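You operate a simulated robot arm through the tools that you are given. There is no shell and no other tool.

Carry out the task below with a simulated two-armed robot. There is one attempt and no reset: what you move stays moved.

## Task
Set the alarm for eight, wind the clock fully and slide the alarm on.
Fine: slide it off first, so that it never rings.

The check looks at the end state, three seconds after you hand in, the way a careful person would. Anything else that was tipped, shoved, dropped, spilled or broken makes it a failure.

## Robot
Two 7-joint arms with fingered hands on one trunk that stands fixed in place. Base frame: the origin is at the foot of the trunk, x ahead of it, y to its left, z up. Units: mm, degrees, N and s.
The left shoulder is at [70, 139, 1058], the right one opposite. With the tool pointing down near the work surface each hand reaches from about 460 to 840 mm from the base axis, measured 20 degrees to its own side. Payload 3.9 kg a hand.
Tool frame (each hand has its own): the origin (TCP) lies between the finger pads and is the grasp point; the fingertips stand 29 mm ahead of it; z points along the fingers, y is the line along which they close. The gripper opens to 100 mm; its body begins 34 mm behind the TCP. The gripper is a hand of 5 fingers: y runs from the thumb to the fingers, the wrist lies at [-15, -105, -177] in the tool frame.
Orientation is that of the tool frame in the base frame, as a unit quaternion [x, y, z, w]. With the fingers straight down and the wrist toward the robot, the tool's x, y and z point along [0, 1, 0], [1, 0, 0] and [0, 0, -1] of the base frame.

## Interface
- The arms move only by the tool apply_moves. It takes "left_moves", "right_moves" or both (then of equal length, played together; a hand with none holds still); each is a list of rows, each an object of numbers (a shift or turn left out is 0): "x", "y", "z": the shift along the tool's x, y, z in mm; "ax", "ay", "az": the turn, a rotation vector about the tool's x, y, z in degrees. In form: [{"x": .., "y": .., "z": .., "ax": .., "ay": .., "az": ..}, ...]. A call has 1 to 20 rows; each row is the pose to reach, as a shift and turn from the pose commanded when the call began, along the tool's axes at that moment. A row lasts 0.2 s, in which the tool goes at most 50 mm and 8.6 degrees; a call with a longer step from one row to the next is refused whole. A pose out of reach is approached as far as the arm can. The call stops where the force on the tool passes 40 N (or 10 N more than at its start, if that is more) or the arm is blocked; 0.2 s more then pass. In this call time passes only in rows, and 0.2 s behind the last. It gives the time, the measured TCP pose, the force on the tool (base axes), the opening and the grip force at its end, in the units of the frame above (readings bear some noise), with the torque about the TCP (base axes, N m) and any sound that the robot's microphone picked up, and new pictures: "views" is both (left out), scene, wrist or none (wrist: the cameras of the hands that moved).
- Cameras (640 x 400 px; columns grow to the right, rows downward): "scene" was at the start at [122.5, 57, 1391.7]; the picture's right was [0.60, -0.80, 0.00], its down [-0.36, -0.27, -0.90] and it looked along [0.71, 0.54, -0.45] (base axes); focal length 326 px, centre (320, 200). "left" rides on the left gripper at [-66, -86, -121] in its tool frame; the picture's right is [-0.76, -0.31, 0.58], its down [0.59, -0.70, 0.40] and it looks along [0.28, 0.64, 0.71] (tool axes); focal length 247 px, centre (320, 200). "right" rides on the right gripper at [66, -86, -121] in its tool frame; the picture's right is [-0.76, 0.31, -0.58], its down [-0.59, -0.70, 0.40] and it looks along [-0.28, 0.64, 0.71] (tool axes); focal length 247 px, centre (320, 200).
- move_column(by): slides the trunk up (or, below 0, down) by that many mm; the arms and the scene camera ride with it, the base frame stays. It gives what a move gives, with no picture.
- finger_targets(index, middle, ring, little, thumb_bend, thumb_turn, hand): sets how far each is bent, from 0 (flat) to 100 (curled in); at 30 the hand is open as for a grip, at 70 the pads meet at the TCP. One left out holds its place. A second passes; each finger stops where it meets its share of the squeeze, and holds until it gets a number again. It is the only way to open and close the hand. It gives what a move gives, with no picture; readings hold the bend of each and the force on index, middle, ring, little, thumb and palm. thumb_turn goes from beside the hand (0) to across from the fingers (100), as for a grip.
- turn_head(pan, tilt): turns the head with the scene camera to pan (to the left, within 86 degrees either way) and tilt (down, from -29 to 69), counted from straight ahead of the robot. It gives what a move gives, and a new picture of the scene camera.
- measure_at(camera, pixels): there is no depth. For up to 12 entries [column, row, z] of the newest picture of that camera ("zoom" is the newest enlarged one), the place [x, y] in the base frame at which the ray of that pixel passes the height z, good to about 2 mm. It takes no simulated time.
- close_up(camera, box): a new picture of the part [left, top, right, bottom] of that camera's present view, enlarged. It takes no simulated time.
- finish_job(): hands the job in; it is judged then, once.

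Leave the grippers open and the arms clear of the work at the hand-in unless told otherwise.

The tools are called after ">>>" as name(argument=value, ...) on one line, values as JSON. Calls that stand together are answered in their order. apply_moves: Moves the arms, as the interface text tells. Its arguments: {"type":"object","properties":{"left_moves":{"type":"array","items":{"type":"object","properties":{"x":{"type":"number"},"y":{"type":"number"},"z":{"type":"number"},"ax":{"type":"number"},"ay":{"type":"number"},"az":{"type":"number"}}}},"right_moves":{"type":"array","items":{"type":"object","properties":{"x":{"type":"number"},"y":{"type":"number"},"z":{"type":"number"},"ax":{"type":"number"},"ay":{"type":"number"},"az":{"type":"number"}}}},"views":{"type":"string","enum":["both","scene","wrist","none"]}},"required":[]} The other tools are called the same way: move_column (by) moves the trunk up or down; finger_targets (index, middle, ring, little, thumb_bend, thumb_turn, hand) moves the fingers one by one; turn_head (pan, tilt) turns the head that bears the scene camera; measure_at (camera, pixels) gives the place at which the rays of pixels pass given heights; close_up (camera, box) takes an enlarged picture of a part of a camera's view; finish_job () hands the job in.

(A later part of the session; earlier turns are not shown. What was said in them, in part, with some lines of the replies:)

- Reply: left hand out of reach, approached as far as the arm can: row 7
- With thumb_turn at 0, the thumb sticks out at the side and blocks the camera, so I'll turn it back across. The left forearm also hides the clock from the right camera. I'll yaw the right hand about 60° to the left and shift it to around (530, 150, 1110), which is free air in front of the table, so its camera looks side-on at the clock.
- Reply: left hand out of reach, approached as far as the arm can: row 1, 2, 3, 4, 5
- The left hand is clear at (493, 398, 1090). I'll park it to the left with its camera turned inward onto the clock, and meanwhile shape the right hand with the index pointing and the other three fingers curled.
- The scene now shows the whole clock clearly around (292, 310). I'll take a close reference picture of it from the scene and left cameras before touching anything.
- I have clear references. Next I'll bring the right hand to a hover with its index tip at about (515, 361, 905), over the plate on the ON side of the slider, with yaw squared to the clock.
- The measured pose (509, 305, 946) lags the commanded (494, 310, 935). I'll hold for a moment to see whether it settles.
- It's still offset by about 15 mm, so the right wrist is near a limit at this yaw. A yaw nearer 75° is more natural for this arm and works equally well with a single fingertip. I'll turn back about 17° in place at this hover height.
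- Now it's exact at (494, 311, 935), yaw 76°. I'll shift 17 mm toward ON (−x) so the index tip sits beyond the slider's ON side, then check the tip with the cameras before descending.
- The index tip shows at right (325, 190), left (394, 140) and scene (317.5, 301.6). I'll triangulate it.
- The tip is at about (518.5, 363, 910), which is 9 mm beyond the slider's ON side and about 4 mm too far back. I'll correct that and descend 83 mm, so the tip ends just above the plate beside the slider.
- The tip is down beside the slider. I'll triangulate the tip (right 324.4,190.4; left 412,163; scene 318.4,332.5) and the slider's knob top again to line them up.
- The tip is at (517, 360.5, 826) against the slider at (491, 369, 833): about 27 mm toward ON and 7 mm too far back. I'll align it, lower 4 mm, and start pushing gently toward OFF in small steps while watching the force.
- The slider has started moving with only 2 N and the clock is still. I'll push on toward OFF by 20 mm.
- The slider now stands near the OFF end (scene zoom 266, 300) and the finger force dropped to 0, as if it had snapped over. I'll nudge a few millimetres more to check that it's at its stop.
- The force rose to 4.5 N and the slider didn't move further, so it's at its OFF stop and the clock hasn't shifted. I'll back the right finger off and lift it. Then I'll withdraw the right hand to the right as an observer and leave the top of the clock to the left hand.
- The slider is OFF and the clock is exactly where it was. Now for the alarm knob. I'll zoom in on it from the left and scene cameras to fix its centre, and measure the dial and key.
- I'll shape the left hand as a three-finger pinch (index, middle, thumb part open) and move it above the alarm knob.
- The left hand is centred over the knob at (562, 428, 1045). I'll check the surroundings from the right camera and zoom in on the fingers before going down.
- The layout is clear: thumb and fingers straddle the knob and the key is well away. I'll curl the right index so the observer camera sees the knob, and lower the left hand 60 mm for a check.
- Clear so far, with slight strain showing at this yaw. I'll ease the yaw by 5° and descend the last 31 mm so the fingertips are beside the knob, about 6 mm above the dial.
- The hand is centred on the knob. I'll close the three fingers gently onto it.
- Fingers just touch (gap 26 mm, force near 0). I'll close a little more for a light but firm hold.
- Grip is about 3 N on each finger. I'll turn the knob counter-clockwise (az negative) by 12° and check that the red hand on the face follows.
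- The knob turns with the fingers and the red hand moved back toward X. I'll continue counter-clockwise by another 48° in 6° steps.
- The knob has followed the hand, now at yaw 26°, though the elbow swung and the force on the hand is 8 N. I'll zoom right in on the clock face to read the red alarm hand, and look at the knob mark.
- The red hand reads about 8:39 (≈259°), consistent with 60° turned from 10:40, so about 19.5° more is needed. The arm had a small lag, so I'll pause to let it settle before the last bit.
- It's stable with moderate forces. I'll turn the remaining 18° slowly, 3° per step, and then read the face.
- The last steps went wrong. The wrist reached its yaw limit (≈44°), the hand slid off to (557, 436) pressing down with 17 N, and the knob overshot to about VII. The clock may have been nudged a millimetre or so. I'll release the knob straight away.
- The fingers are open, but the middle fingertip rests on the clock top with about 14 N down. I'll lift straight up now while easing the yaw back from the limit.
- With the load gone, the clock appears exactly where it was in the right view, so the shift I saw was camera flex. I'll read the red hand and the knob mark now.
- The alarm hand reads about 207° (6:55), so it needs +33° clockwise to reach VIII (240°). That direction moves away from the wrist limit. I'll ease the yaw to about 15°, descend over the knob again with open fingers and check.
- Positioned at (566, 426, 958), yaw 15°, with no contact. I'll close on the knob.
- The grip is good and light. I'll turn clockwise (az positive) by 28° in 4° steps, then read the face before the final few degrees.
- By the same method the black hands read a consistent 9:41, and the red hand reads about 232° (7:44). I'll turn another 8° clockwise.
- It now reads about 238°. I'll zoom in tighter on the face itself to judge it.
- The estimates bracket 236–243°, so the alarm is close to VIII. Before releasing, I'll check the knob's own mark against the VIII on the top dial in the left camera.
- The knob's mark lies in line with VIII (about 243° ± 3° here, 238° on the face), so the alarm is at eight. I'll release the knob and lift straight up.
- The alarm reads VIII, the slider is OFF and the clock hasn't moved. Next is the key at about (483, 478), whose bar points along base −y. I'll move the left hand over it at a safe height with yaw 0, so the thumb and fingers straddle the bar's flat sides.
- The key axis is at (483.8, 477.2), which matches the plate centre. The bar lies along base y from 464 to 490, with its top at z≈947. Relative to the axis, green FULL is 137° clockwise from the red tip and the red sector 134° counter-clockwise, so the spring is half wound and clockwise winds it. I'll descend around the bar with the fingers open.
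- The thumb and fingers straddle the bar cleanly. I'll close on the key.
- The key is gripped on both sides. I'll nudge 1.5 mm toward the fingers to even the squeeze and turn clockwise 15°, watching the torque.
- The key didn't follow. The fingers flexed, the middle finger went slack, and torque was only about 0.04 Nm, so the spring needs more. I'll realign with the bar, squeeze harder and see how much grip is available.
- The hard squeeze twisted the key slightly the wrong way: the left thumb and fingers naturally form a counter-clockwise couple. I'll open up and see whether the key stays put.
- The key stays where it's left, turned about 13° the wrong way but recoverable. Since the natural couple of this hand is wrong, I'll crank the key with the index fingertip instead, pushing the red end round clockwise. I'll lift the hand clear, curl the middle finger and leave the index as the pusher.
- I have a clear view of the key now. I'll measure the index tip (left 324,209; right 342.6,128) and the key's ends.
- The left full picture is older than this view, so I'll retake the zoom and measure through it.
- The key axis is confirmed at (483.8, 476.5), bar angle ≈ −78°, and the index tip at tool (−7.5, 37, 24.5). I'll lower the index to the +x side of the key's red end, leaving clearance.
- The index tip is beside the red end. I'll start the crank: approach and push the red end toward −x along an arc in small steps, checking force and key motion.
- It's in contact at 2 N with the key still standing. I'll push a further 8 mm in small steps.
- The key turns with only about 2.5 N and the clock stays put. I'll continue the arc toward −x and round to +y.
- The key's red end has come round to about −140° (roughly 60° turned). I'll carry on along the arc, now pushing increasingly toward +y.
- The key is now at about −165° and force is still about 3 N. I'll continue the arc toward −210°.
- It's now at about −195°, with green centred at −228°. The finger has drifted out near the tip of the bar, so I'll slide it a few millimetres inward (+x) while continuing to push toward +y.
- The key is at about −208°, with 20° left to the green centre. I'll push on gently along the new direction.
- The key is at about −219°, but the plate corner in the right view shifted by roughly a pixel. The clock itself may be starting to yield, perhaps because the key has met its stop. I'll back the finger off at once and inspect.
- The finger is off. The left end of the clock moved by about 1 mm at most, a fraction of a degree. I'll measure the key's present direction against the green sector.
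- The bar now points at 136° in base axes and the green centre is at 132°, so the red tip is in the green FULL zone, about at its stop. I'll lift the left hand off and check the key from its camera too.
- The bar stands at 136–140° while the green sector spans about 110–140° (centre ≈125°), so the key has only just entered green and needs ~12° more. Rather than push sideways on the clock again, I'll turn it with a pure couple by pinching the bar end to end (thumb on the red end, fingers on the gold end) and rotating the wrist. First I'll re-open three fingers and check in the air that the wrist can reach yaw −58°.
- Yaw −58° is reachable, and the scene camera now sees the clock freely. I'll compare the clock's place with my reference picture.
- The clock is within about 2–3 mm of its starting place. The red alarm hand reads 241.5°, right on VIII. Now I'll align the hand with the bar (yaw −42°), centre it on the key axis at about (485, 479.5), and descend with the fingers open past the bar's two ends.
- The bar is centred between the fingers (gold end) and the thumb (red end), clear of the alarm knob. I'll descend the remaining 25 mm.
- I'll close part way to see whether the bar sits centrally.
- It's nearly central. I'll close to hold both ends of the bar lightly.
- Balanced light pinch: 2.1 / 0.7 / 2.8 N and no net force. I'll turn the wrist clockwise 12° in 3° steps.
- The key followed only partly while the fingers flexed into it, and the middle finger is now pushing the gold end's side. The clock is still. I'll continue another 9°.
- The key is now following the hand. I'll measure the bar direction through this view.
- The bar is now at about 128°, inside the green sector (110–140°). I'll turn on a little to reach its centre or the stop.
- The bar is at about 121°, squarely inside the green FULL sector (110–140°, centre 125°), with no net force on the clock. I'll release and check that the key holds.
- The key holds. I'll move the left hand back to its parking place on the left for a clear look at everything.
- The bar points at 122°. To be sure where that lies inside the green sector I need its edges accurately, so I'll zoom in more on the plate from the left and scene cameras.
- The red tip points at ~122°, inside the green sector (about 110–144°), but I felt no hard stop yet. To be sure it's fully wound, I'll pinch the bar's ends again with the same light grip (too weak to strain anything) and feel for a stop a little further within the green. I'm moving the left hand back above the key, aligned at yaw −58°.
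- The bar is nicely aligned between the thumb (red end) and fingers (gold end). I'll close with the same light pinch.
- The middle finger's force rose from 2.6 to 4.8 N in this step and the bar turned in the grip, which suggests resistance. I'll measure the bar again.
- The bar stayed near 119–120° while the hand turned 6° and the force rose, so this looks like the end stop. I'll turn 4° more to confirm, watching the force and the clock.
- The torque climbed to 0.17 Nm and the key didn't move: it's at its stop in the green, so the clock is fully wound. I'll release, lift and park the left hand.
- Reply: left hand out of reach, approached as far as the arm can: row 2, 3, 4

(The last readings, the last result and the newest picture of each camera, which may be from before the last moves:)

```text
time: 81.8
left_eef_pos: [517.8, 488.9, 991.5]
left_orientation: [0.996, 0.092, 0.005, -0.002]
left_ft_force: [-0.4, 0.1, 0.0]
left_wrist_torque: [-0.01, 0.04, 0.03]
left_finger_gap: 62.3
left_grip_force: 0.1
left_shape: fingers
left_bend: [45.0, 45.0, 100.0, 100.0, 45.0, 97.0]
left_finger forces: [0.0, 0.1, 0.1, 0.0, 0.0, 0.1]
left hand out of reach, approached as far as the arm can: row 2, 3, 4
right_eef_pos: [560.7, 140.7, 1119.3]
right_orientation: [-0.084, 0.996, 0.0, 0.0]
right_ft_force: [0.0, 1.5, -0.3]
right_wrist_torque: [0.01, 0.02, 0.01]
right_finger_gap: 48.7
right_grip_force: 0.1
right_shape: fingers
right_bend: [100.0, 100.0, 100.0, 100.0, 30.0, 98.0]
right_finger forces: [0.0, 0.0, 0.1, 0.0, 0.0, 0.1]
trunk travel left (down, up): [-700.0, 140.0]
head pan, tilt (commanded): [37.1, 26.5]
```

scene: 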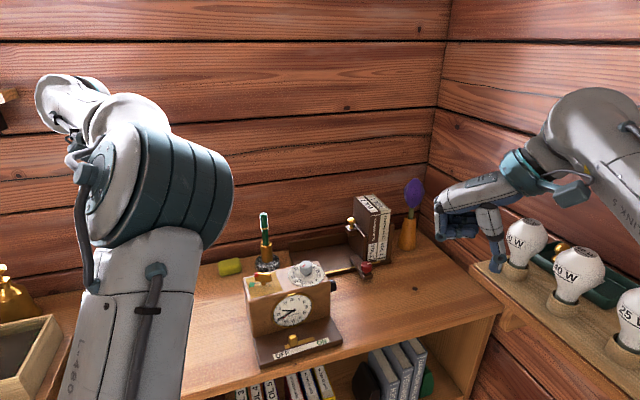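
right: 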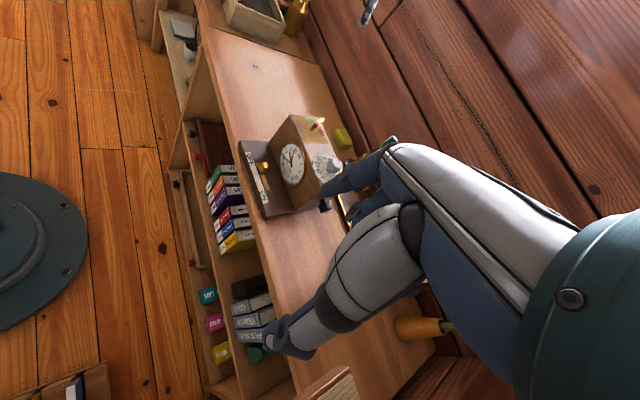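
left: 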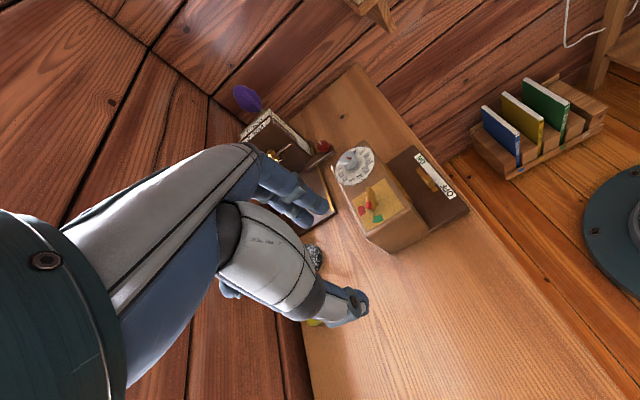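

While lifting, the arm ran out of reach at this yaw and drifted sideways to (518, 489, 991). I felt no contact, but I'll check the key, knob and clock at once.

>>> close_up(camera="right", box=[240, 60, 400, 220])

>>> close_up(camera="left", box=[200, 100, 480, 360])

>>> close_up(camera="scene", box=[200, 180, 380, 370])

```text
2.50 times, centred on (320, 140) of right
```

zoom: 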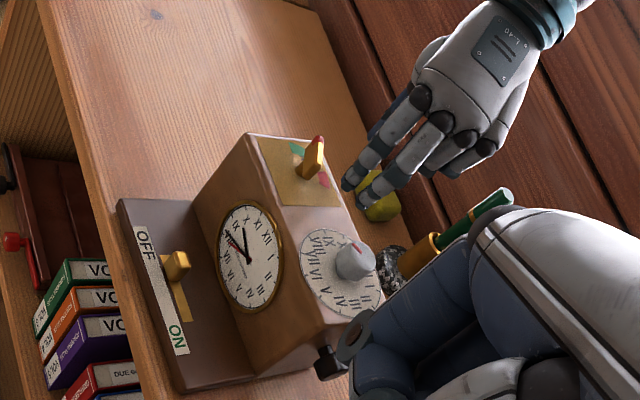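

```text
1.54 times, centred on (340, 230) of left
```

zoom: 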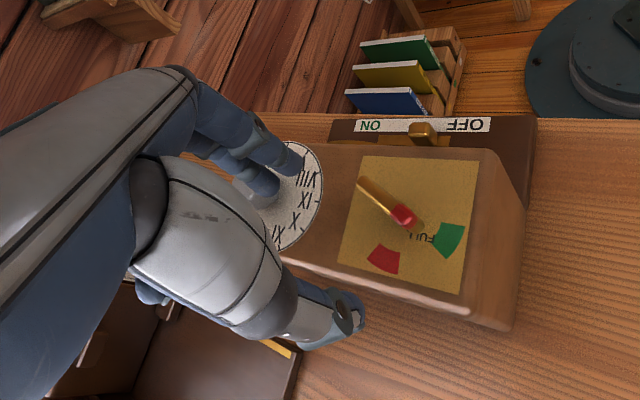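

```text
2.11 times, centred on (290, 275) of scene
```

zoom: 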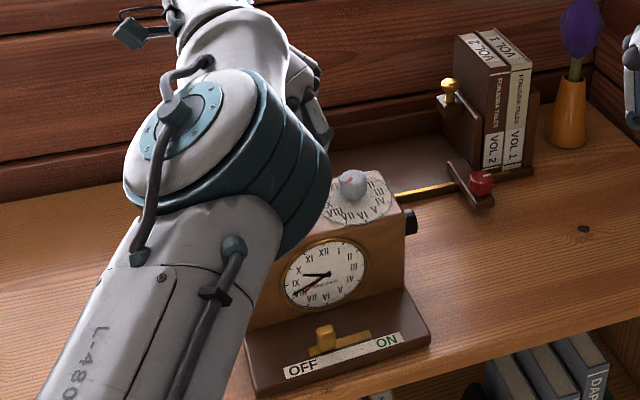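

Nothing was disturbed: key, knob, slider and the objects behind all look the same. I'll rotate the wrist back toward its comfortable range and rise, in small steps.

>>> apply_moves(left_moves=[{"z": -5, "az": -7}, {"z": -12, "az": -14}, {"z": -22, "az": -21}, {"z": -35, "az": -28}, {"z": -50, "az": -35}], views="both")

```text
time: 83.0
left_eef_pos: [516.6, 489.1, 1040.9]
left_orientation: [0.923, 0.384, 0.001, 0.0]
left_ft_force: [-0.2, 0.5, -0.8]
left_wrist_torque: [0.0, 0.03, 0.04]
left_finger_gap: 62.7
left_grip_force: 0.1
left_shape: fingers
left_bend: [45.0, 45.0, 100.0, 100.0, 45.0, 97.0]
left_finger forces: [0.1, 0.1, 0.1, 0.0, 0.1, 0.0]
right_eef_pos: [561.0, 138.9, 1120.7]
right_orientation: [-0.084, 0.996, 0.0, 0.0]
right_ft_force: [-0.5, -0.2, -0.7]
right_wrist_torque: [0.0, -0.02, -0.05]
right_finger_gap: 48.5
right_grip_force: 0.0
right_shape: fingers
right_bend: [100.0, 100.0, 100.0, 100.0, 30.0, 98.0]
right_finger forces: [0.0, 0.1, 0.0, 0.1, 0.0, 0.0]
trunk travel left (down, up): [-700.0, 140.0]
head pan, tilt (commanded): [37.1, 26.5]
```

scene: 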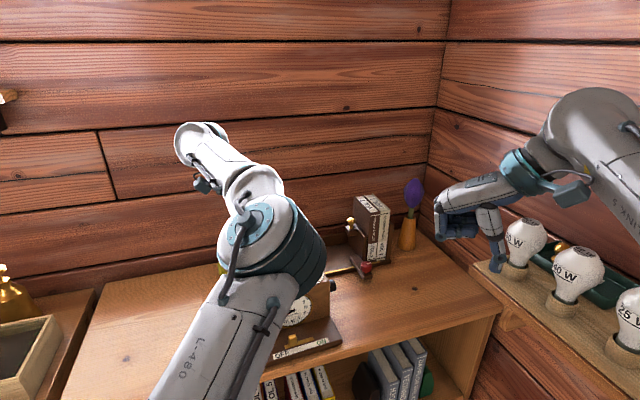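
left: 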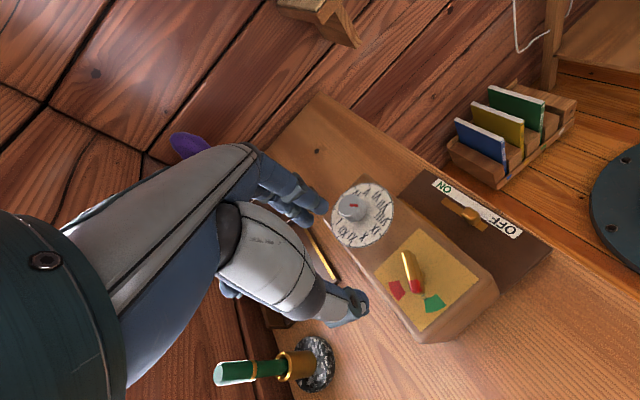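

Back in the comfortable range. I'll park the left hand on the left side.

>>> apply_moves(left_moves=[{"x": -9, "y": -30, "z": -18, "az": -3}, {"x": -18, "y": -60, "z": -36, "az": -6}, {"x": -27, "y": -90, "z": -54, "az": -9}, {"x": -37, "y": -120, "z": -71, "az": -12}, {"x": -46, "y": -150, "z": -88, "az": -15}], views="both")

>>> close_up(camera="scene", box=[230, 250, 358, 370])

>>> close_up(camera="right", box=[240, 90, 400, 220])

>>> close_up(camera="left", box=[348, 180, 398, 235])

```text
time: 84.2
left_eef_pos: [376.4, 562.6, 1130.3]
left_orientation: [0.866, 0.501, 0.001, -0.001]
left_ft_force: [-0.8, 0.2, 0.2]
left_wrist_torque: [0.0, -0.01, 0.02]
left_finger_gap: 62.5
left_grip_force: 0.0
left_shape: fingers
left_bend: [45.0, 45.0, 100.0, 100.0, 45.0, 97.0]
left_finger forces: [0.0, 0.0, 0.0, 0.1, 0.0, 0.0]
right_eef_pos: [560.2, 138.7, 1120.8]
right_orientation: [-0.084, 0.996, 0.0, 0.001]
right_ft_force: [-0.4, 0.0, 0.1]
right_wrist_torque: [-0.03, 0.0, -0.02]
right_finger_gap: 48.6
right_grip_force: 0.0
right_shape: fingers
right_bend: [100.0, 100.0, 100.0, 100.0, 30.0, 98.0]
right_finger forces: [0.1, 0.1, 0.0, 0.1, 0.0, 0.0]
trunk travel left (down, up): [-700.0, 140.0]
head pan, tilt (commanded): [37.1, 26.5]
```

scene: 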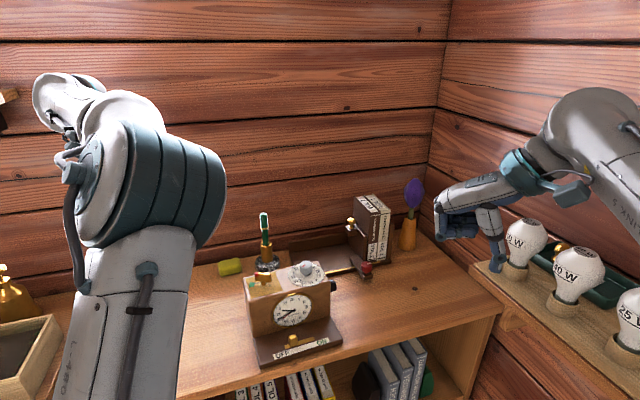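
left: 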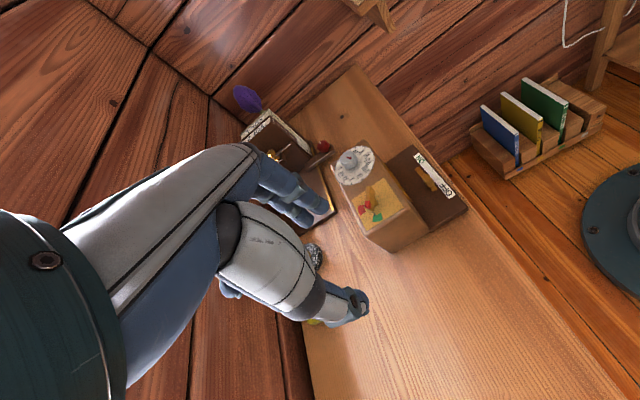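

```text
3.33 times, centred on (294, 310) of scene
```

zoom: 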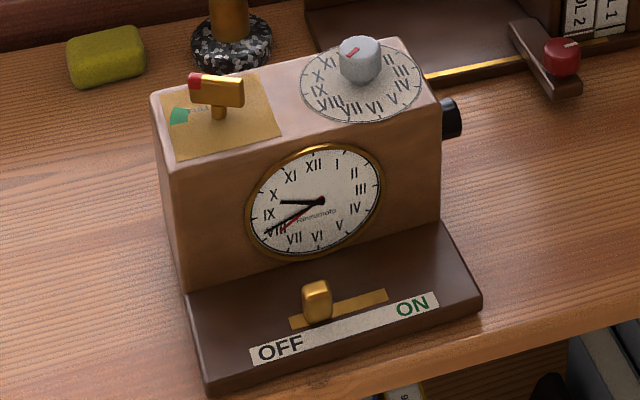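

```text
3.08 times, centred on (320, 155) of right
```

zoom: 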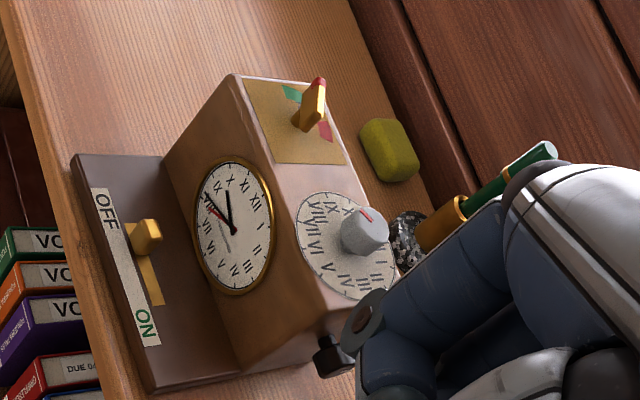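

```text
7.27 times, centred on (373, 208) of left
```

zoom: 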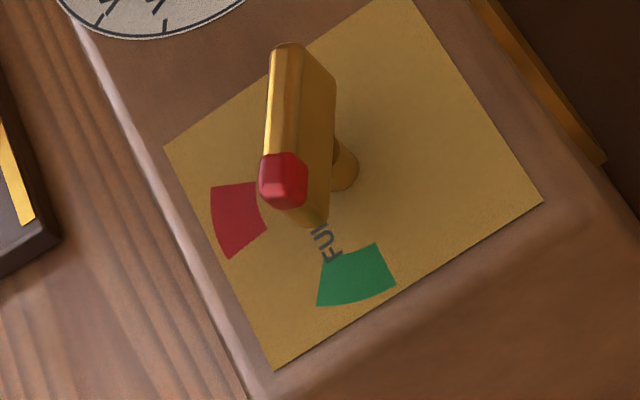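

>>> measure_at(camera="zoom", pixels=[[289, 46, 947], [282, 172, 947], [270, 60, 946], [261, 165, 946], [303, 47, 947], [298, 160, 947], [322, 262, 919.5], [374, 243, 919.5], [396, 286, 919.5], [316, 306, 919.5], [164, 147, 919.5], [543, 203, 919.5]])

```text
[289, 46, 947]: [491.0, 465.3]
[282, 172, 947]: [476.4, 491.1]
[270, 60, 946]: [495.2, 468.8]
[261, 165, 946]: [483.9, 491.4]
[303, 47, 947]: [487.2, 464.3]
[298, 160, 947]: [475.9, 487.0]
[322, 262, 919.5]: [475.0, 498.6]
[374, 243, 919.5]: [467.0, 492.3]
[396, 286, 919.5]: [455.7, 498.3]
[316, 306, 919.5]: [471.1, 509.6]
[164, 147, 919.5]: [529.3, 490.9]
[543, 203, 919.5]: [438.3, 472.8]
```

The key stands at about 118°, at its stop and inside the green (113–146°); the alarm points at VIII. Last step: slide ON. I'll locate the slider knob precisely in the left and scene views.

>>> close_up(camera="left", box=[395, 145, 475, 225])

>>> measure_at(camera="zoom", pixels=[[320, 200, 830]])

>>> close_up(camera="scene", box=[255, 320, 335, 370])

```text
5.00 times, centred on (435, 185) of left
```

zoom: 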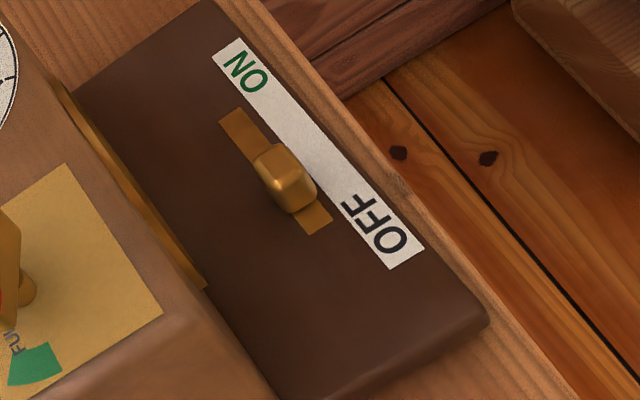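

```text
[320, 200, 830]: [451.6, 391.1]
```

```text
8.00 times, centred on (295, 345) of scene
```

zoom: 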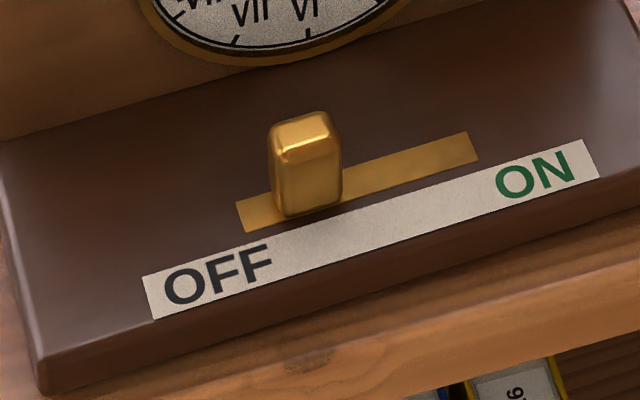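

>>> measure_at(camera="left", pixels=[[427.5, 179.5, 825], [427.5, 179.5, 845], [429.4, 190, 814], [415.8, 167.6, 814], [434, 192, 814]])

>>> measure_at(camera="scene", pixels=[[292.9, 336.6, 825], [292.9, 336.6, 845], [285, 347.1, 814], [314.1, 338.5, 814], [293.4, 346.5, 814]])

```text
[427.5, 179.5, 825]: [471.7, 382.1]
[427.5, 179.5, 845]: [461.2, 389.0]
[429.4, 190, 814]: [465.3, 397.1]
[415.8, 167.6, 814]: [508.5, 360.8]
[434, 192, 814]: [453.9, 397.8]
```

```text
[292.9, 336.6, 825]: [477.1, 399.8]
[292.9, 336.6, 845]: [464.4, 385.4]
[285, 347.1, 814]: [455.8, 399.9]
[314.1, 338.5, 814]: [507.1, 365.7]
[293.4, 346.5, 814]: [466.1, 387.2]
```

The slider knob is at (465, 388) with its top at ≈841, and the slot runs toward ON along (0.84, −0.54). I'll straighten the right index and bring the right hand to a high hover over the OFF side, with its tip above (443, 403).

>>> finger_targets(hand="right", index=30)

>>> apply_moves(right_moves=[{"x": 12, "y": 32, "z": 20, "az": 2.5}, {"x": 24, "y": 64, "z": 40, "az": 5}, {"x": 36, "y": 95, "z": 60, "az": 7.5}, {"x": 48, "y": 127, "z": 80, "az": 10}, {"x": 60, "y": 159, "z": 100, "az": 12.5}, {"x": 72, "y": 190, "z": 120, "az": 15}, {"x": 84, "y": 222, "z": 140, "az": 17.6}, {"x": 84, "y": 222, "z": 140, "az": 17.6}], views="both")

```text
time: 85.2
left_eef_pos: [377.9, 562.7, 1129.5]
left_orientation: [0.866, 0.5, 0.0, 0.0]
left_ft_force: [1.0, 0.1, -0.3]
left_wrist_torque: [0.02, -0.03, -0.01]
left_finger_gap: 62.2
left_grip_force: 0.1
left_shape: fingers
left_bend: [45.0, 45.0, 100.0, 100.0, 45.0, 97.0]
left_finger forces: [0.1, 0.0, 0.1, 0.0, 0.1, 0.0]
right_eef_pos: [560.7, 138.6, 1120.3]
right_orientation: [-0.083, 0.997, 0.0, 0.0]
right_ft_force: [-1.2, 0.2, -0.1]
right_wrist_torque: [0.0, 0.02, -0.03]
right_finger_gap: 98.5
right_grip_force: 0.0
right_shape: fingers
right_bend: [30.0, 100.0, 100.0, 100.0, 30.0, 98.0]
right_finger forces: [0.0, 0.1, 0.0, 0.0, 0.1, 0.0]
trunk travel left (down, up): [-700.0, 140.0]
head pan, tilt (commanded): [37.1, 26.5]
```

```text
time: 87.0
left_eef_pos: [377.7, 560.6, 1130.1]
left_orientation: [0.866, 0.5, 0.001, 0.0]
left_ft_force: [0.9, 0.4, 0.6]
left_wrist_torque: [0.02, -0.03, -0.01]
left_finger_gap: 62.4
left_grip_force: 0.0
left_shape: fingers
left_bend: [45.0, 45.0, 100.0, 100.0, 45.0, 97.0]
left_finger forces: [0.0, 0.0, 0.1, 0.1, 0.0, 0.0]
right_eef_pos: [443.8, 342.2, 980.6]
right_orientation: [0.074, 0.997, 0.001, -0.001]
right_ft_force: [0.6, -0.3, 0.1]
right_wrist_torque: [0.0, 0.04, 0.0]
right_finger_gap: 98.3
right_grip_force: 0.1
right_shape: fingers
right_bend: [30.0, 100.0, 100.0, 100.0, 30.0, 98.0]
right_finger forces: [0.0, 0.1, 0.0, 0.0, 0.0, 0.0]
trunk travel left (down, up): [-700.0, 140.0]
head pan, tilt (commanded): [37.1, 26.5]
```

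scene: 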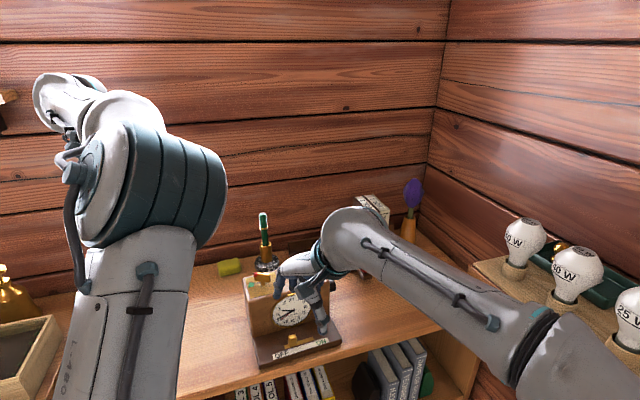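
right: 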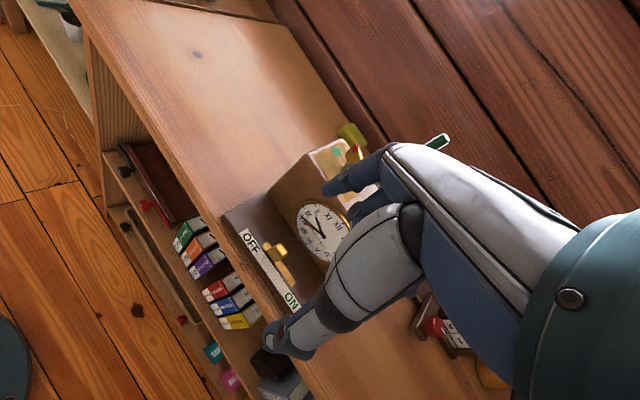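

At hover (444, 342, 981). I'll lower 50 mm and check the tip position.

>>> apply_moves(right_moves=[{"z": 17}, {"z": 34}, {"z": 50}, {"z": 50}], views="both")

>>> close_up(camera="left", box=[370, 120, 480, 220])

>>> close_up(camera="scene", box=[230, 250, 358, 370])

>>> close_up(camera="right", box=[240, 130, 400, 290])

```text
time: 88.0
left_eef_pos: [377.0, 560.7, 1130.3]
left_orientation: [0.866, 0.5, 0.0, 0.0]
left_ft_force: [-0.1, -0.1, 0.0]
left_wrist_torque: [0.01, -0.01, -0.01]
left_finger_gap: 62.3
left_grip_force: 0.0
left_shape: fingers
left_bend: [45.0, 45.0, 100.0, 100.0, 45.0, 97.0]
left_finger forces: [0.0, 0.0, 0.0, 0.1, 0.1, 0.0]
right_eef_pos: [436.9, 346.9, 928.7]
right_orientation: [0.069, 0.998, 0.0, 0.0]
right_ft_force: [-0.5, 0.6, 0.4]
right_wrist_torque: [0.0, 0.01, 0.0]
right_finger_gap: 98.3
right_grip_force: 0.0
right_shape: fingers
right_bend: [30.0, 100.0, 100.0, 100.0, 30.0, 98.0]
right_finger forces: [0.1, 0.1, 0.0, 0.0, 0.1, 0.1]
trunk travel left (down, up): [-700.0, 140.0]
head pan, tilt (commanded): [37.1, 26.5]
```

scene: 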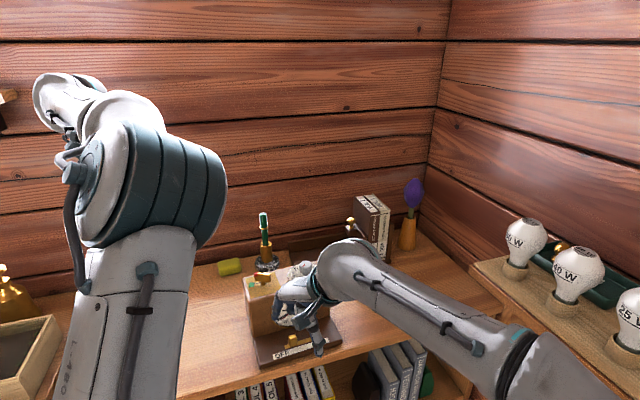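
right: 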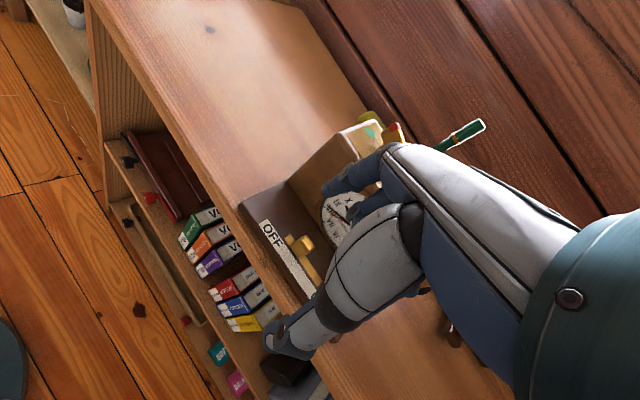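

```text
4.00 times, centred on (425, 170) of left
```

zoom: 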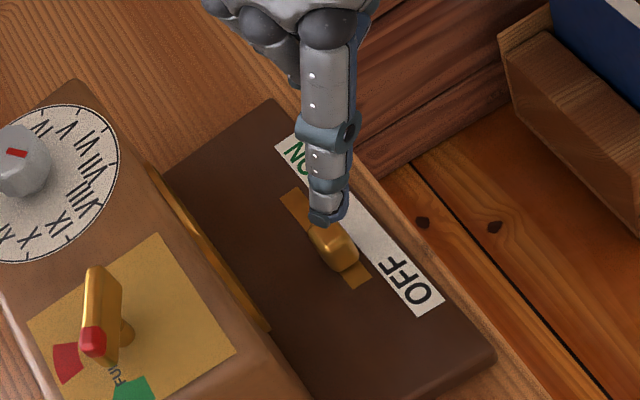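

```text
3.33 times, centred on (294, 310) of scene
```

zoom: 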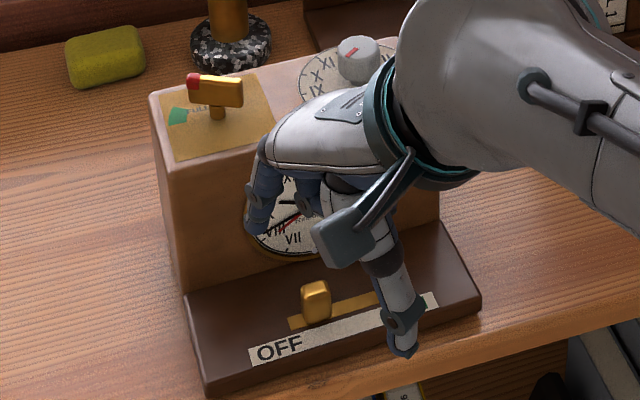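

```text
2.50 times, centred on (320, 210) of right
```

zoom: 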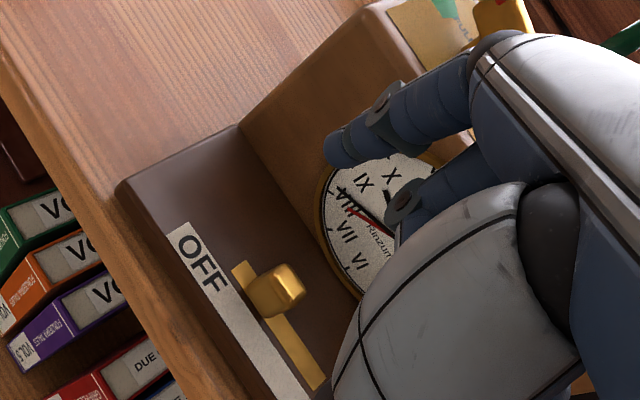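

I'll triangulate the index tip: left (426.3, 174.5), scene (275.4, 319.6), right (324.8, 190).

>>> measure_at(camera="left", pixels=[[426.3, 174.5, 890], [426.3, 174.5, 920]])

>>> measure_at(camera="scene", pixels=[[275.4, 319.6, 890], [275.4, 319.6, 920]])

>>> measure_at(camera="right", pixels=[[324.8, 190, 890], [324.8, 190, 920]])

```text
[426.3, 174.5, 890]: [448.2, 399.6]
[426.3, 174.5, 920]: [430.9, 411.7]
```

```text
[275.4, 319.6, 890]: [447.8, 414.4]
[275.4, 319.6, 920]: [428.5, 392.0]
```

```text
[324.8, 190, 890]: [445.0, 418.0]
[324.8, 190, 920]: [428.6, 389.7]
```

The tip is at (439.5, 405, 903): 31 mm on the OFF side of the slider and exactly in line with it. I'll descend 80 mm beside it.

>>> apply_moves(right_moves=[{"z": 20}, {"z": 40}, {"z": 60}, {"z": 73}, {"z": 80}], views="both")

>>> close_up(camera="left", box=[370, 120, 480, 220])

>>> close_up(camera="scene", box=[230, 250, 358, 370])

>>> close_up(camera="right", box=[240, 130, 400, 290])

```text
time: 89.2
left_eef_pos: [377.0, 563.3, 1130.4]
left_orientation: [0.866, 0.501, 0.001, 0.0]
left_ft_force: [-0.2, -0.3, -0.2]
left_wrist_torque: [0.03, -0.02, 0.0]
left_finger_gap: 62.2
left_grip_force: 0.1
left_shape: fingers
left_bend: [45.0, 45.0, 100.0, 100.0, 45.0, 97.0]
left_finger forces: [0.0, 0.0, 0.0, 0.2, 0.0, 0.0]
right_eef_pos: [437.3, 345.2, 850.1]
right_orientation: [0.069, 0.998, 0.0, 0.0]
right_ft_force: [0.7, -0.5, -0.4]
right_wrist_torque: [0.02, 0.01, -0.05]
right_finger_gap: 98.4
right_grip_force: 0.0
right_shape: fingers
right_bend: [30.0, 100.0, 100.0, 100.0, 30.0, 98.0]
right_finger forces: [0.0, 0.0, 0.1, 0.1, 0.0, 0.0]
trunk travel left (down, up): [-700.0, 140.0]
head pan, tilt (commanded): [37.1, 26.5]
```

scene: 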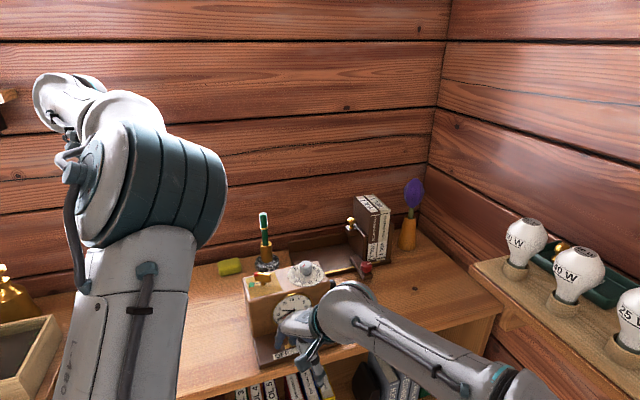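
right: 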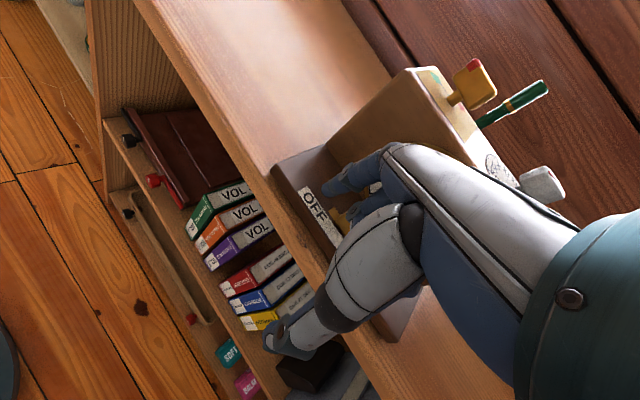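

```text
4.00 times, centred on (425, 170) of left
```

zoom: 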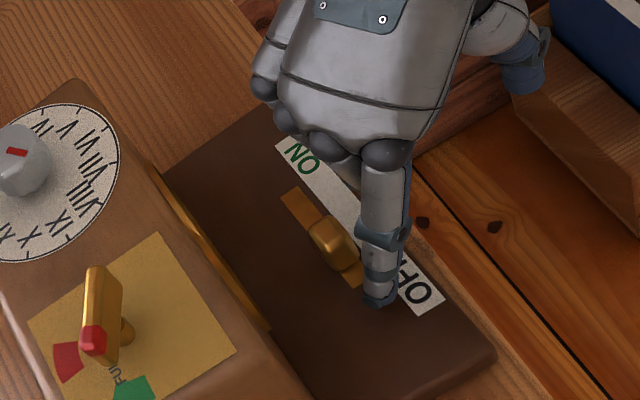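

```text
3.33 times, centred on (294, 310) of scene
```

zoom: 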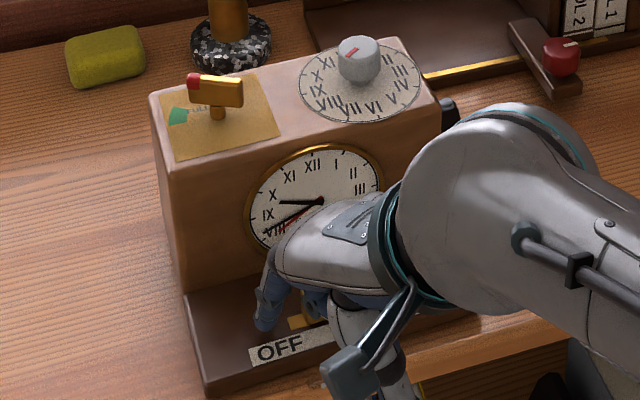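

```text
2.50 times, centred on (320, 210) of right
```

zoom: 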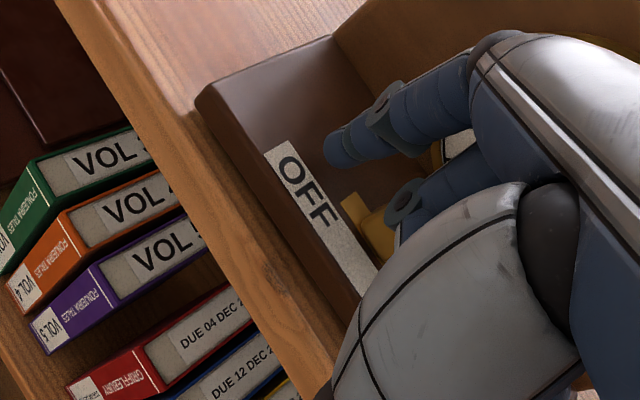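

The tip is beside the slider on its OFF side and in line with the slot. I'll push toward ON in small steps.

>>> apply_moves(right_moves=[{"x": -5.4, "y": -2.5}, {"x": -10.9, "y": -5.1}, {"x": -14.5, "y": -6.7}, {"x": -18.1, "y": -8.4}, {"x": -21.8, "y": -10.1}, {"x": -25.4, "y": -11.8}], views="none")

>>> close_up(camera="left", box=[370, 120, 480, 220])

>>> close_up(camera="scene", box=[230, 250, 358, 370])

```text
time: 90.6
left_eef_pos: [376.5, 562.6, 1130.0]
left_orientation: [0.866, 0.5, 0.002, -0.001]
left_ft_force: [-1.2, -0.3, 0.0]
left_wrist_torque: [-0.05, 0.03, 0.02]
left_finger_gap: 62.8
left_grip_force: 0.1
left_shape: fingers
left_bend: [45.0, 45.0, 100.0, 100.0, 45.0, 97.0]
left_finger forces: [0.1, 0.1, 0.1, 0.0, 0.0, 0.0]
right_eef_pos: [462.7, 330.1, 848.7]
right_orientation: [0.07, 0.998, 0.001, 0.0]
right_ft_force: [-0.5, 0.3, 0.4]
right_wrist_torque: [0.05, 0.0, 0.02]
right_finger_gap: 99.1
right_grip_force: 0.8
right_shape: fingers
right_bend: [30.0, 100.0, 100.0, 100.0, 30.0, 98.0]
right_finger forces: [1.1, 0.0, 0.0, 0.1, 0.0, 0.0]
trunk travel left (down, up): [-700.0, 140.0]
head pan, tilt (commanded): [37.1, 26.5]
```

```text
4.00 times, centred on (425, 170) of left
```

zoom: 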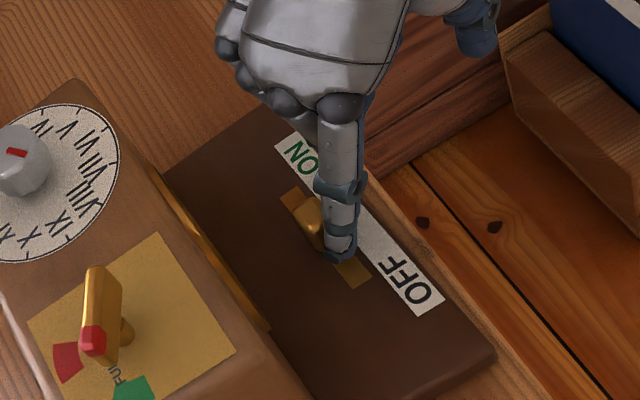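

```text
3.33 times, centred on (294, 310) of scene
```

zoom: 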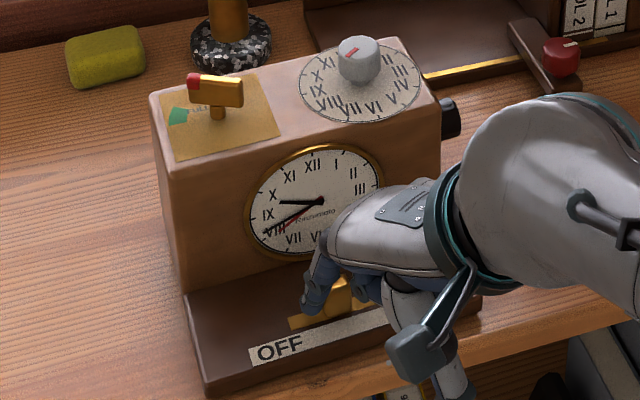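

The slider is moving toward ON with about 1 N. I'll continue 14 mm.

>>> apply_moves(right_moves=[{"x": -3.6, "y": -1.7}, {"x": -7.3, "y": -3.4}, {"x": -10, "y": -4.6}, {"x": -12.7, "y": -5.9}], views="none")

>>> close_up(camera="left", box=[370, 120, 480, 220])

>>> close_up(camera="scene", box=[230, 250, 358, 370])

```text
time: 91.6
left_eef_pos: [378.2, 562.3, 1130.1]
left_orientation: [0.866, 0.501, 0.0, 0.0]
left_ft_force: [-0.6, 0.2, 0.5]
left_wrist_torque: [0.0, 0.02, 0.0]
left_finger_gap: 62.2
left_grip_force: 0.1
left_shape: fingers
left_bend: [45.0, 45.0, 100.0, 100.0, 45.0, 97.0]
left_finger forces: [0.0, 0.0, 0.1, 0.0, 0.1, 0.0]
right_eef_pos: [473.8, 323.2, 849.8]
right_orientation: [0.07, 0.998, 0.0, 0.0]
right_ft_force: [0.6, -0.2, -0.6]
right_wrist_torque: [0.0, 0.03, 0.01]
right_finger_gap: 99.0
right_grip_force: 0.5
right_shape: fingers
right_bend: [30.0, 100.0, 100.0, 100.0, 30.0, 98.0]
right_finger forces: [0.1, 0.0, 0.1, 0.0, 0.0, 0.1]
trunk travel left (down, up): [-700.0, 140.0]
head pan, tilt (commanded): [37.1, 26.5]
```

```text
4.00 times, centred on (425, 170) of left
```

zoom: 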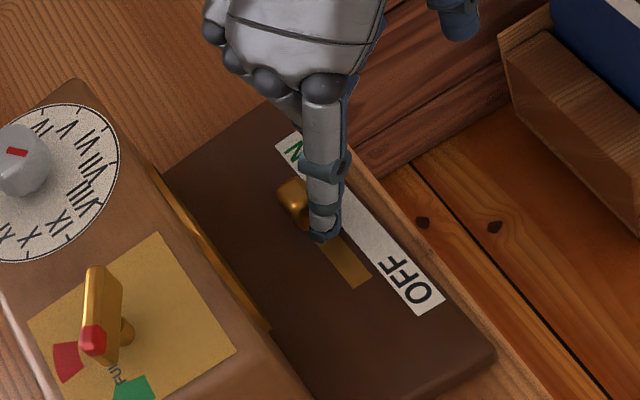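

```text
3.33 times, centred on (294, 310) of scene
```

zoom: 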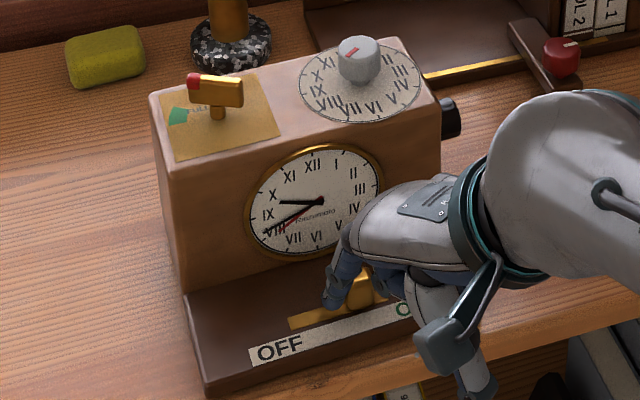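

The force dropped to zero and the slider stands ahead of the finger near the ON end; it snapped over. I'll nudge on to confirm that it's at the ON stop.

>>> apply_moves(right_moves=[{"x": -1.8, "y": -0.8}, {"x": -3.6, "y": -1.7}, {"x": -5.4, "y": -2.5}], views="none")

>>> close_up(camera="left", box=[395, 145, 475, 225])

>>> close_up(camera="scene", box=[230, 250, 358, 370])

```text
time: 92.4
left_eef_pos: [377.1, 562.3, 1129.4]
left_orientation: [0.866, 0.501, 0.0, 0.0]
left_ft_force: [-0.9, -0.6, 1.8]
left_wrist_torque: [0.0, 0.01, 0.01]
left_finger_gap: 62.3
left_grip_force: 0.0
left_shape: fingers
left_bend: [45.0, 45.0, 100.0, 100.0, 45.0, 97.0]
left_finger forces: [0.0, 0.0, 0.0, 0.0, 0.0, 0.0]
right_eef_pos: [477.6, 320.4, 849.7]
right_orientation: [0.07, 0.998, 0.0, 0.0]
right_ft_force: [-3.3, 2.1, 0.9]
right_wrist_torque: [0.02, 0.05, 0.17]
right_finger_gap: 99.9
right_grip_force: 1.6
right_shape: fingers
right_bend: [29.0, 100.0, 100.0, 100.0, 30.0, 98.0]
right_finger forces: [3.3, 0.0, 0.0, 0.1, 0.0, 0.0]
trunk travel left (down, up): [-700.0, 140.0]
head pan, tilt (commanded): [37.1, 26.5]
```

```text
5.00 times, centred on (435, 185) of left
```

zoom: 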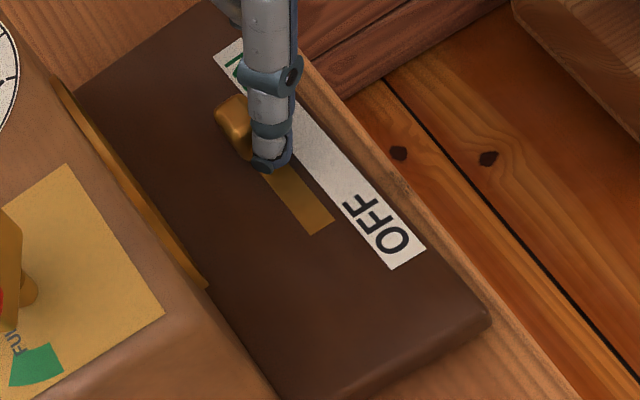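

```text
3.33 times, centred on (294, 310) of scene
```

zoom: 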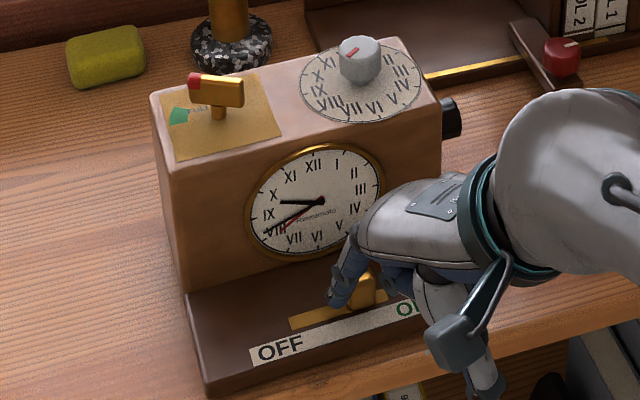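

The finger met firm resistance (3.3 N) with the slider at the ON end. I'll back off, lift and withdraw the right hand.

>>> apply_moves(right_moves=[{"x": 7.3, "y": 3.4}, {"x": 7.3, "y": 3.4, "z": -30}, {"x": 7.3, "y": 3.4, "z": -62}, {"x": 7.3, "y": 3.4, "z": -95}, {"x": -12, "y": -25, "z": -124, "az": -3}, {"x": -31, "y": -54, "z": -153, "az": -6}, {"x": -50, "y": -83, "z": -183, "az": -9}, {"x": -69, "y": -112, "z": -212, "az": -12}, {"x": -88, "y": -140, "z": -241, "az": -15}, {"x": -107, "y": -168, "z": -271, "az": -17.6}], views="both")

>>> close_up(camera="scene", box=[230, 250, 358, 370])

>>> close_up(camera="scene", box=[270, 285, 320, 335])

>>> close_up(camera="left", box=[325, 135, 435, 235])

```text
time: 94.6
left_eef_pos: [378.8, 563.1, 1129.6]
left_orientation: [0.865, 0.501, 0.0, -0.001]
left_ft_force: [0.4, 0.1, 0.2]
left_wrist_torque: [-0.04, -0.01, -0.05]
left_finger_gap: 62.3
left_grip_force: 0.1
left_shape: fingers
left_bend: [45.0, 45.0, 100.0, 100.0, 45.0, 97.0]
left_finger forces: [0.1, 0.0, 0.1, 0.0, 0.1, 0.0]
right_eef_pos: [562.4, 138.1, 1121.1]
right_orientation: [-0.083, 0.997, 0.001, 0.001]
right_ft_force: [0.9, -0.6, 0.9]
right_wrist_torque: [0.03, -0.03, -0.03]
right_finger_gap: 98.7
right_grip_force: 0.0
right_shape: fingers
right_bend: [30.0, 100.0, 100.0, 100.0, 30.0, 98.0]
right_finger forces: [0.0, 0.0, 0.0, 0.1, 0.0, 0.1]
trunk travel left (down, up): [-700.0, 140.0]
head pan, tilt (commanded): [37.1, 26.5]
```

scene: 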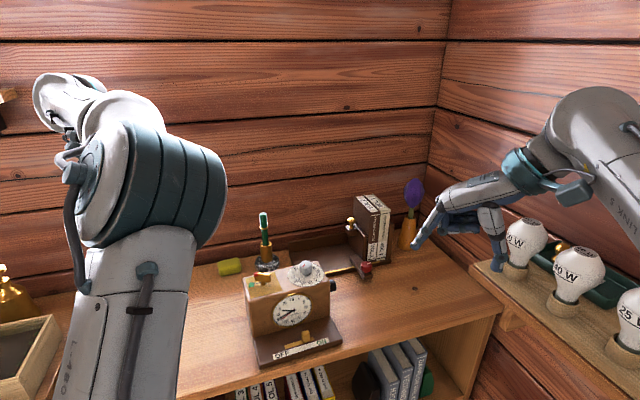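
right: 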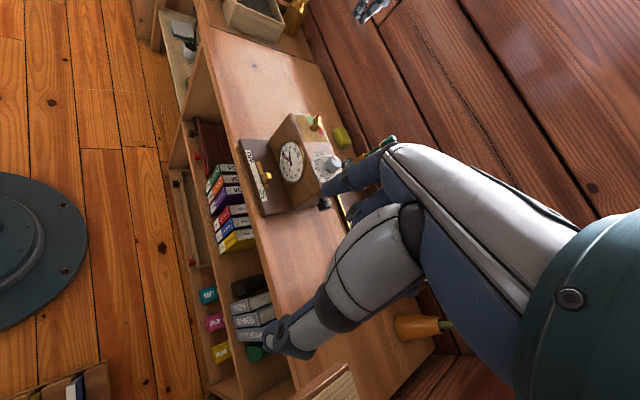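

```text
3.33 times, centred on (294, 310) of scene
```

zoom: 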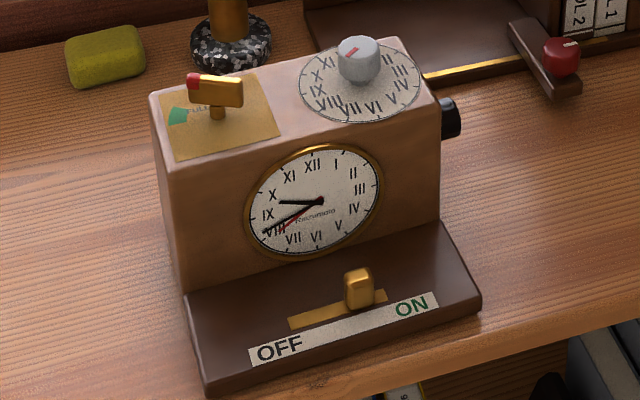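

```text
8.00 times, centred on (295, 310) of scene
```

zoom: 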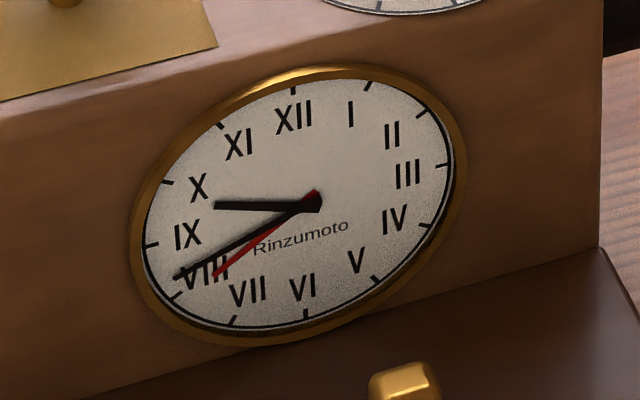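

```text
4.00 times, centred on (380, 185) of left
```

zoom: 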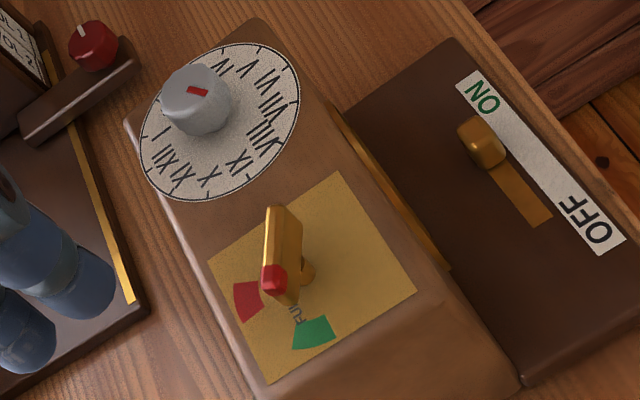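

The slider is ON, the alarm hand points to VIII and the key is in the green area. I'll double-check the key's direction against the green sector from the scene camera.

>>> close_up(camera="scene", box=[246, 262, 296, 302])

```text
10.00 times, centred on (271, 282) of scene
```

zoom: 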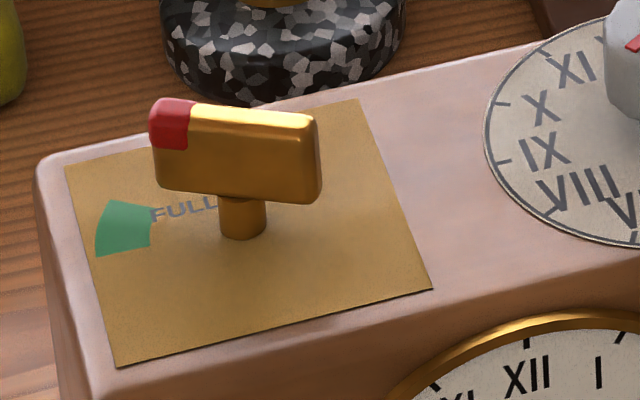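

From the scene view the key points to ~298° on the clock's plate and the green sector spans 273–308°, so it's well inside FULL. The alarm hand is on VIII and the slider is on ON. Both arms are clear, so I'll open both hands and check once more before handing in.

>>> finger_targets(hand="left", index=30, middle=30, ring=30, little=30, thumb_bend=30)

>>> finger_targets(hand="right", index=30, middle=30, ring=30, little=30, thumb_bend=30)

>>> close_up(camera="scene", box=[200, 190, 440, 370])

```text
time: 95.6
left_eef_pos: [377.3, 562.0, 1129.9]
left_orientation: [0.866, 0.5, 0.0, 0.0]
left_ft_force: [-0.7, -0.1, 0.3]
left_wrist_torque: [-0.01, 0.0, 0.02]
left_finger_gap: 98.4
left_grip_force: 0.1
left_shape: fingers
left_bend: [30.0, 30.0, 30.0, 30.0, 30.0, 96.0]
left_finger forces: [0.1, 0.0, 0.0, 0.0, 0.0, 0.1]
right_eef_pos: [562.2, 137.6, 1121.6]
right_orientation: [-0.083, 0.997, 0.001, 0.0]
right_ft_force: [0.0, 0.1, -0.2]
right_wrist_torque: [-0.02, 0.03, -0.01]
right_finger_gap: 98.8
right_grip_force: 0.1
right_shape: fingers
right_bend: [30.0, 100.0, 100.0, 100.0, 30.0, 98.0]
right_finger forces: [0.0, 0.1, 0.0, 0.0, 0.0, 0.1]
trunk travel left (down, up): [-700.0, 140.0]
head pan, tilt (commanded): [37.1, 26.5]
```

```text
time: 96.6
left_eef_pos: [378.8, 562.7, 1129.8]
left_orientation: [0.866, 0.5, 0.001, 0.0]
left_ft_force: [0.5, 0.3, -0.3]
left_wrist_torque: [-0.01, 0.0, 0.01]
left_finger_gap: 98.5
left_grip_force: 0.0
left_shape: fingers
left_bend: [30.0, 30.0, 30.0, 30.0, 30.0, 96.0]
left_finger forces: [0.0, 0.1, 0.0, 0.0, 0.0, 0.1]
right_eef_pos: [562.7, 137.2, 1121.6]
right_orientation: [-0.084, 0.996, -0.001, 0.0]
right_ft_force: [0.2, 0.7, -0.3]
right_wrist_torque: [-0.03, 0.03, 0.0]
right_finger_gap: 98.7
right_grip_force: 0.1
right_shape: fingers
right_bend: [30.0, 30.0, 30.0, 30.0, 30.0, 98.0]
right_finger forces: [0.0, 0.0, 0.1, 0.1, 0.1, 0.0]
trunk travel left (down, up): [-700.0, 140.0]
head pan, tilt (commanded): [37.1, 26.5]
```

```text
2.22 times, centred on (320, 280) of scene
```

zoom: 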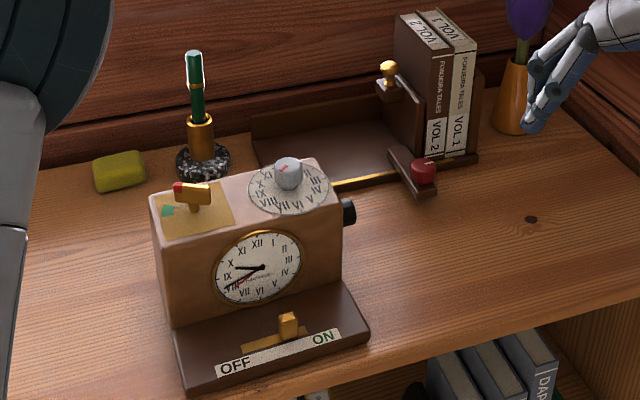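

Both hands are open and clear. The slider is ON, the alarm is at VIII, and the key is at its stop in the green FULL sector. The pen, sponge, books and other objects look undisturbed, and no ringing was reported. I'm handing in.

>>> finish_job()

```text
The job is handed in.
```

I've handed the job in: the alarm is set for eight, the clock is wound to FULL, and the alarm is on. I slid it off before turning anything, and no ringing was reported.

- **Alarm time:** the red hand reads about 8:03 on the face, within a couple of degrees of VIII. I overshot to about VII on the first turn and brought it back.
- **Winding:** the key turned until it met firm resistance, with its red tip inside the green FULL sector. It sits a few degrees past the sector's centre.
- **Slider:** it snapped over to ON and was firm at the end of its travel.
- **Clock position:** winding nudged the clock about 2–3 mm from where it stood.
- **Surroundings:** the pen, sponge, books and other objects looked undisturbed. Both hands are open and clear.
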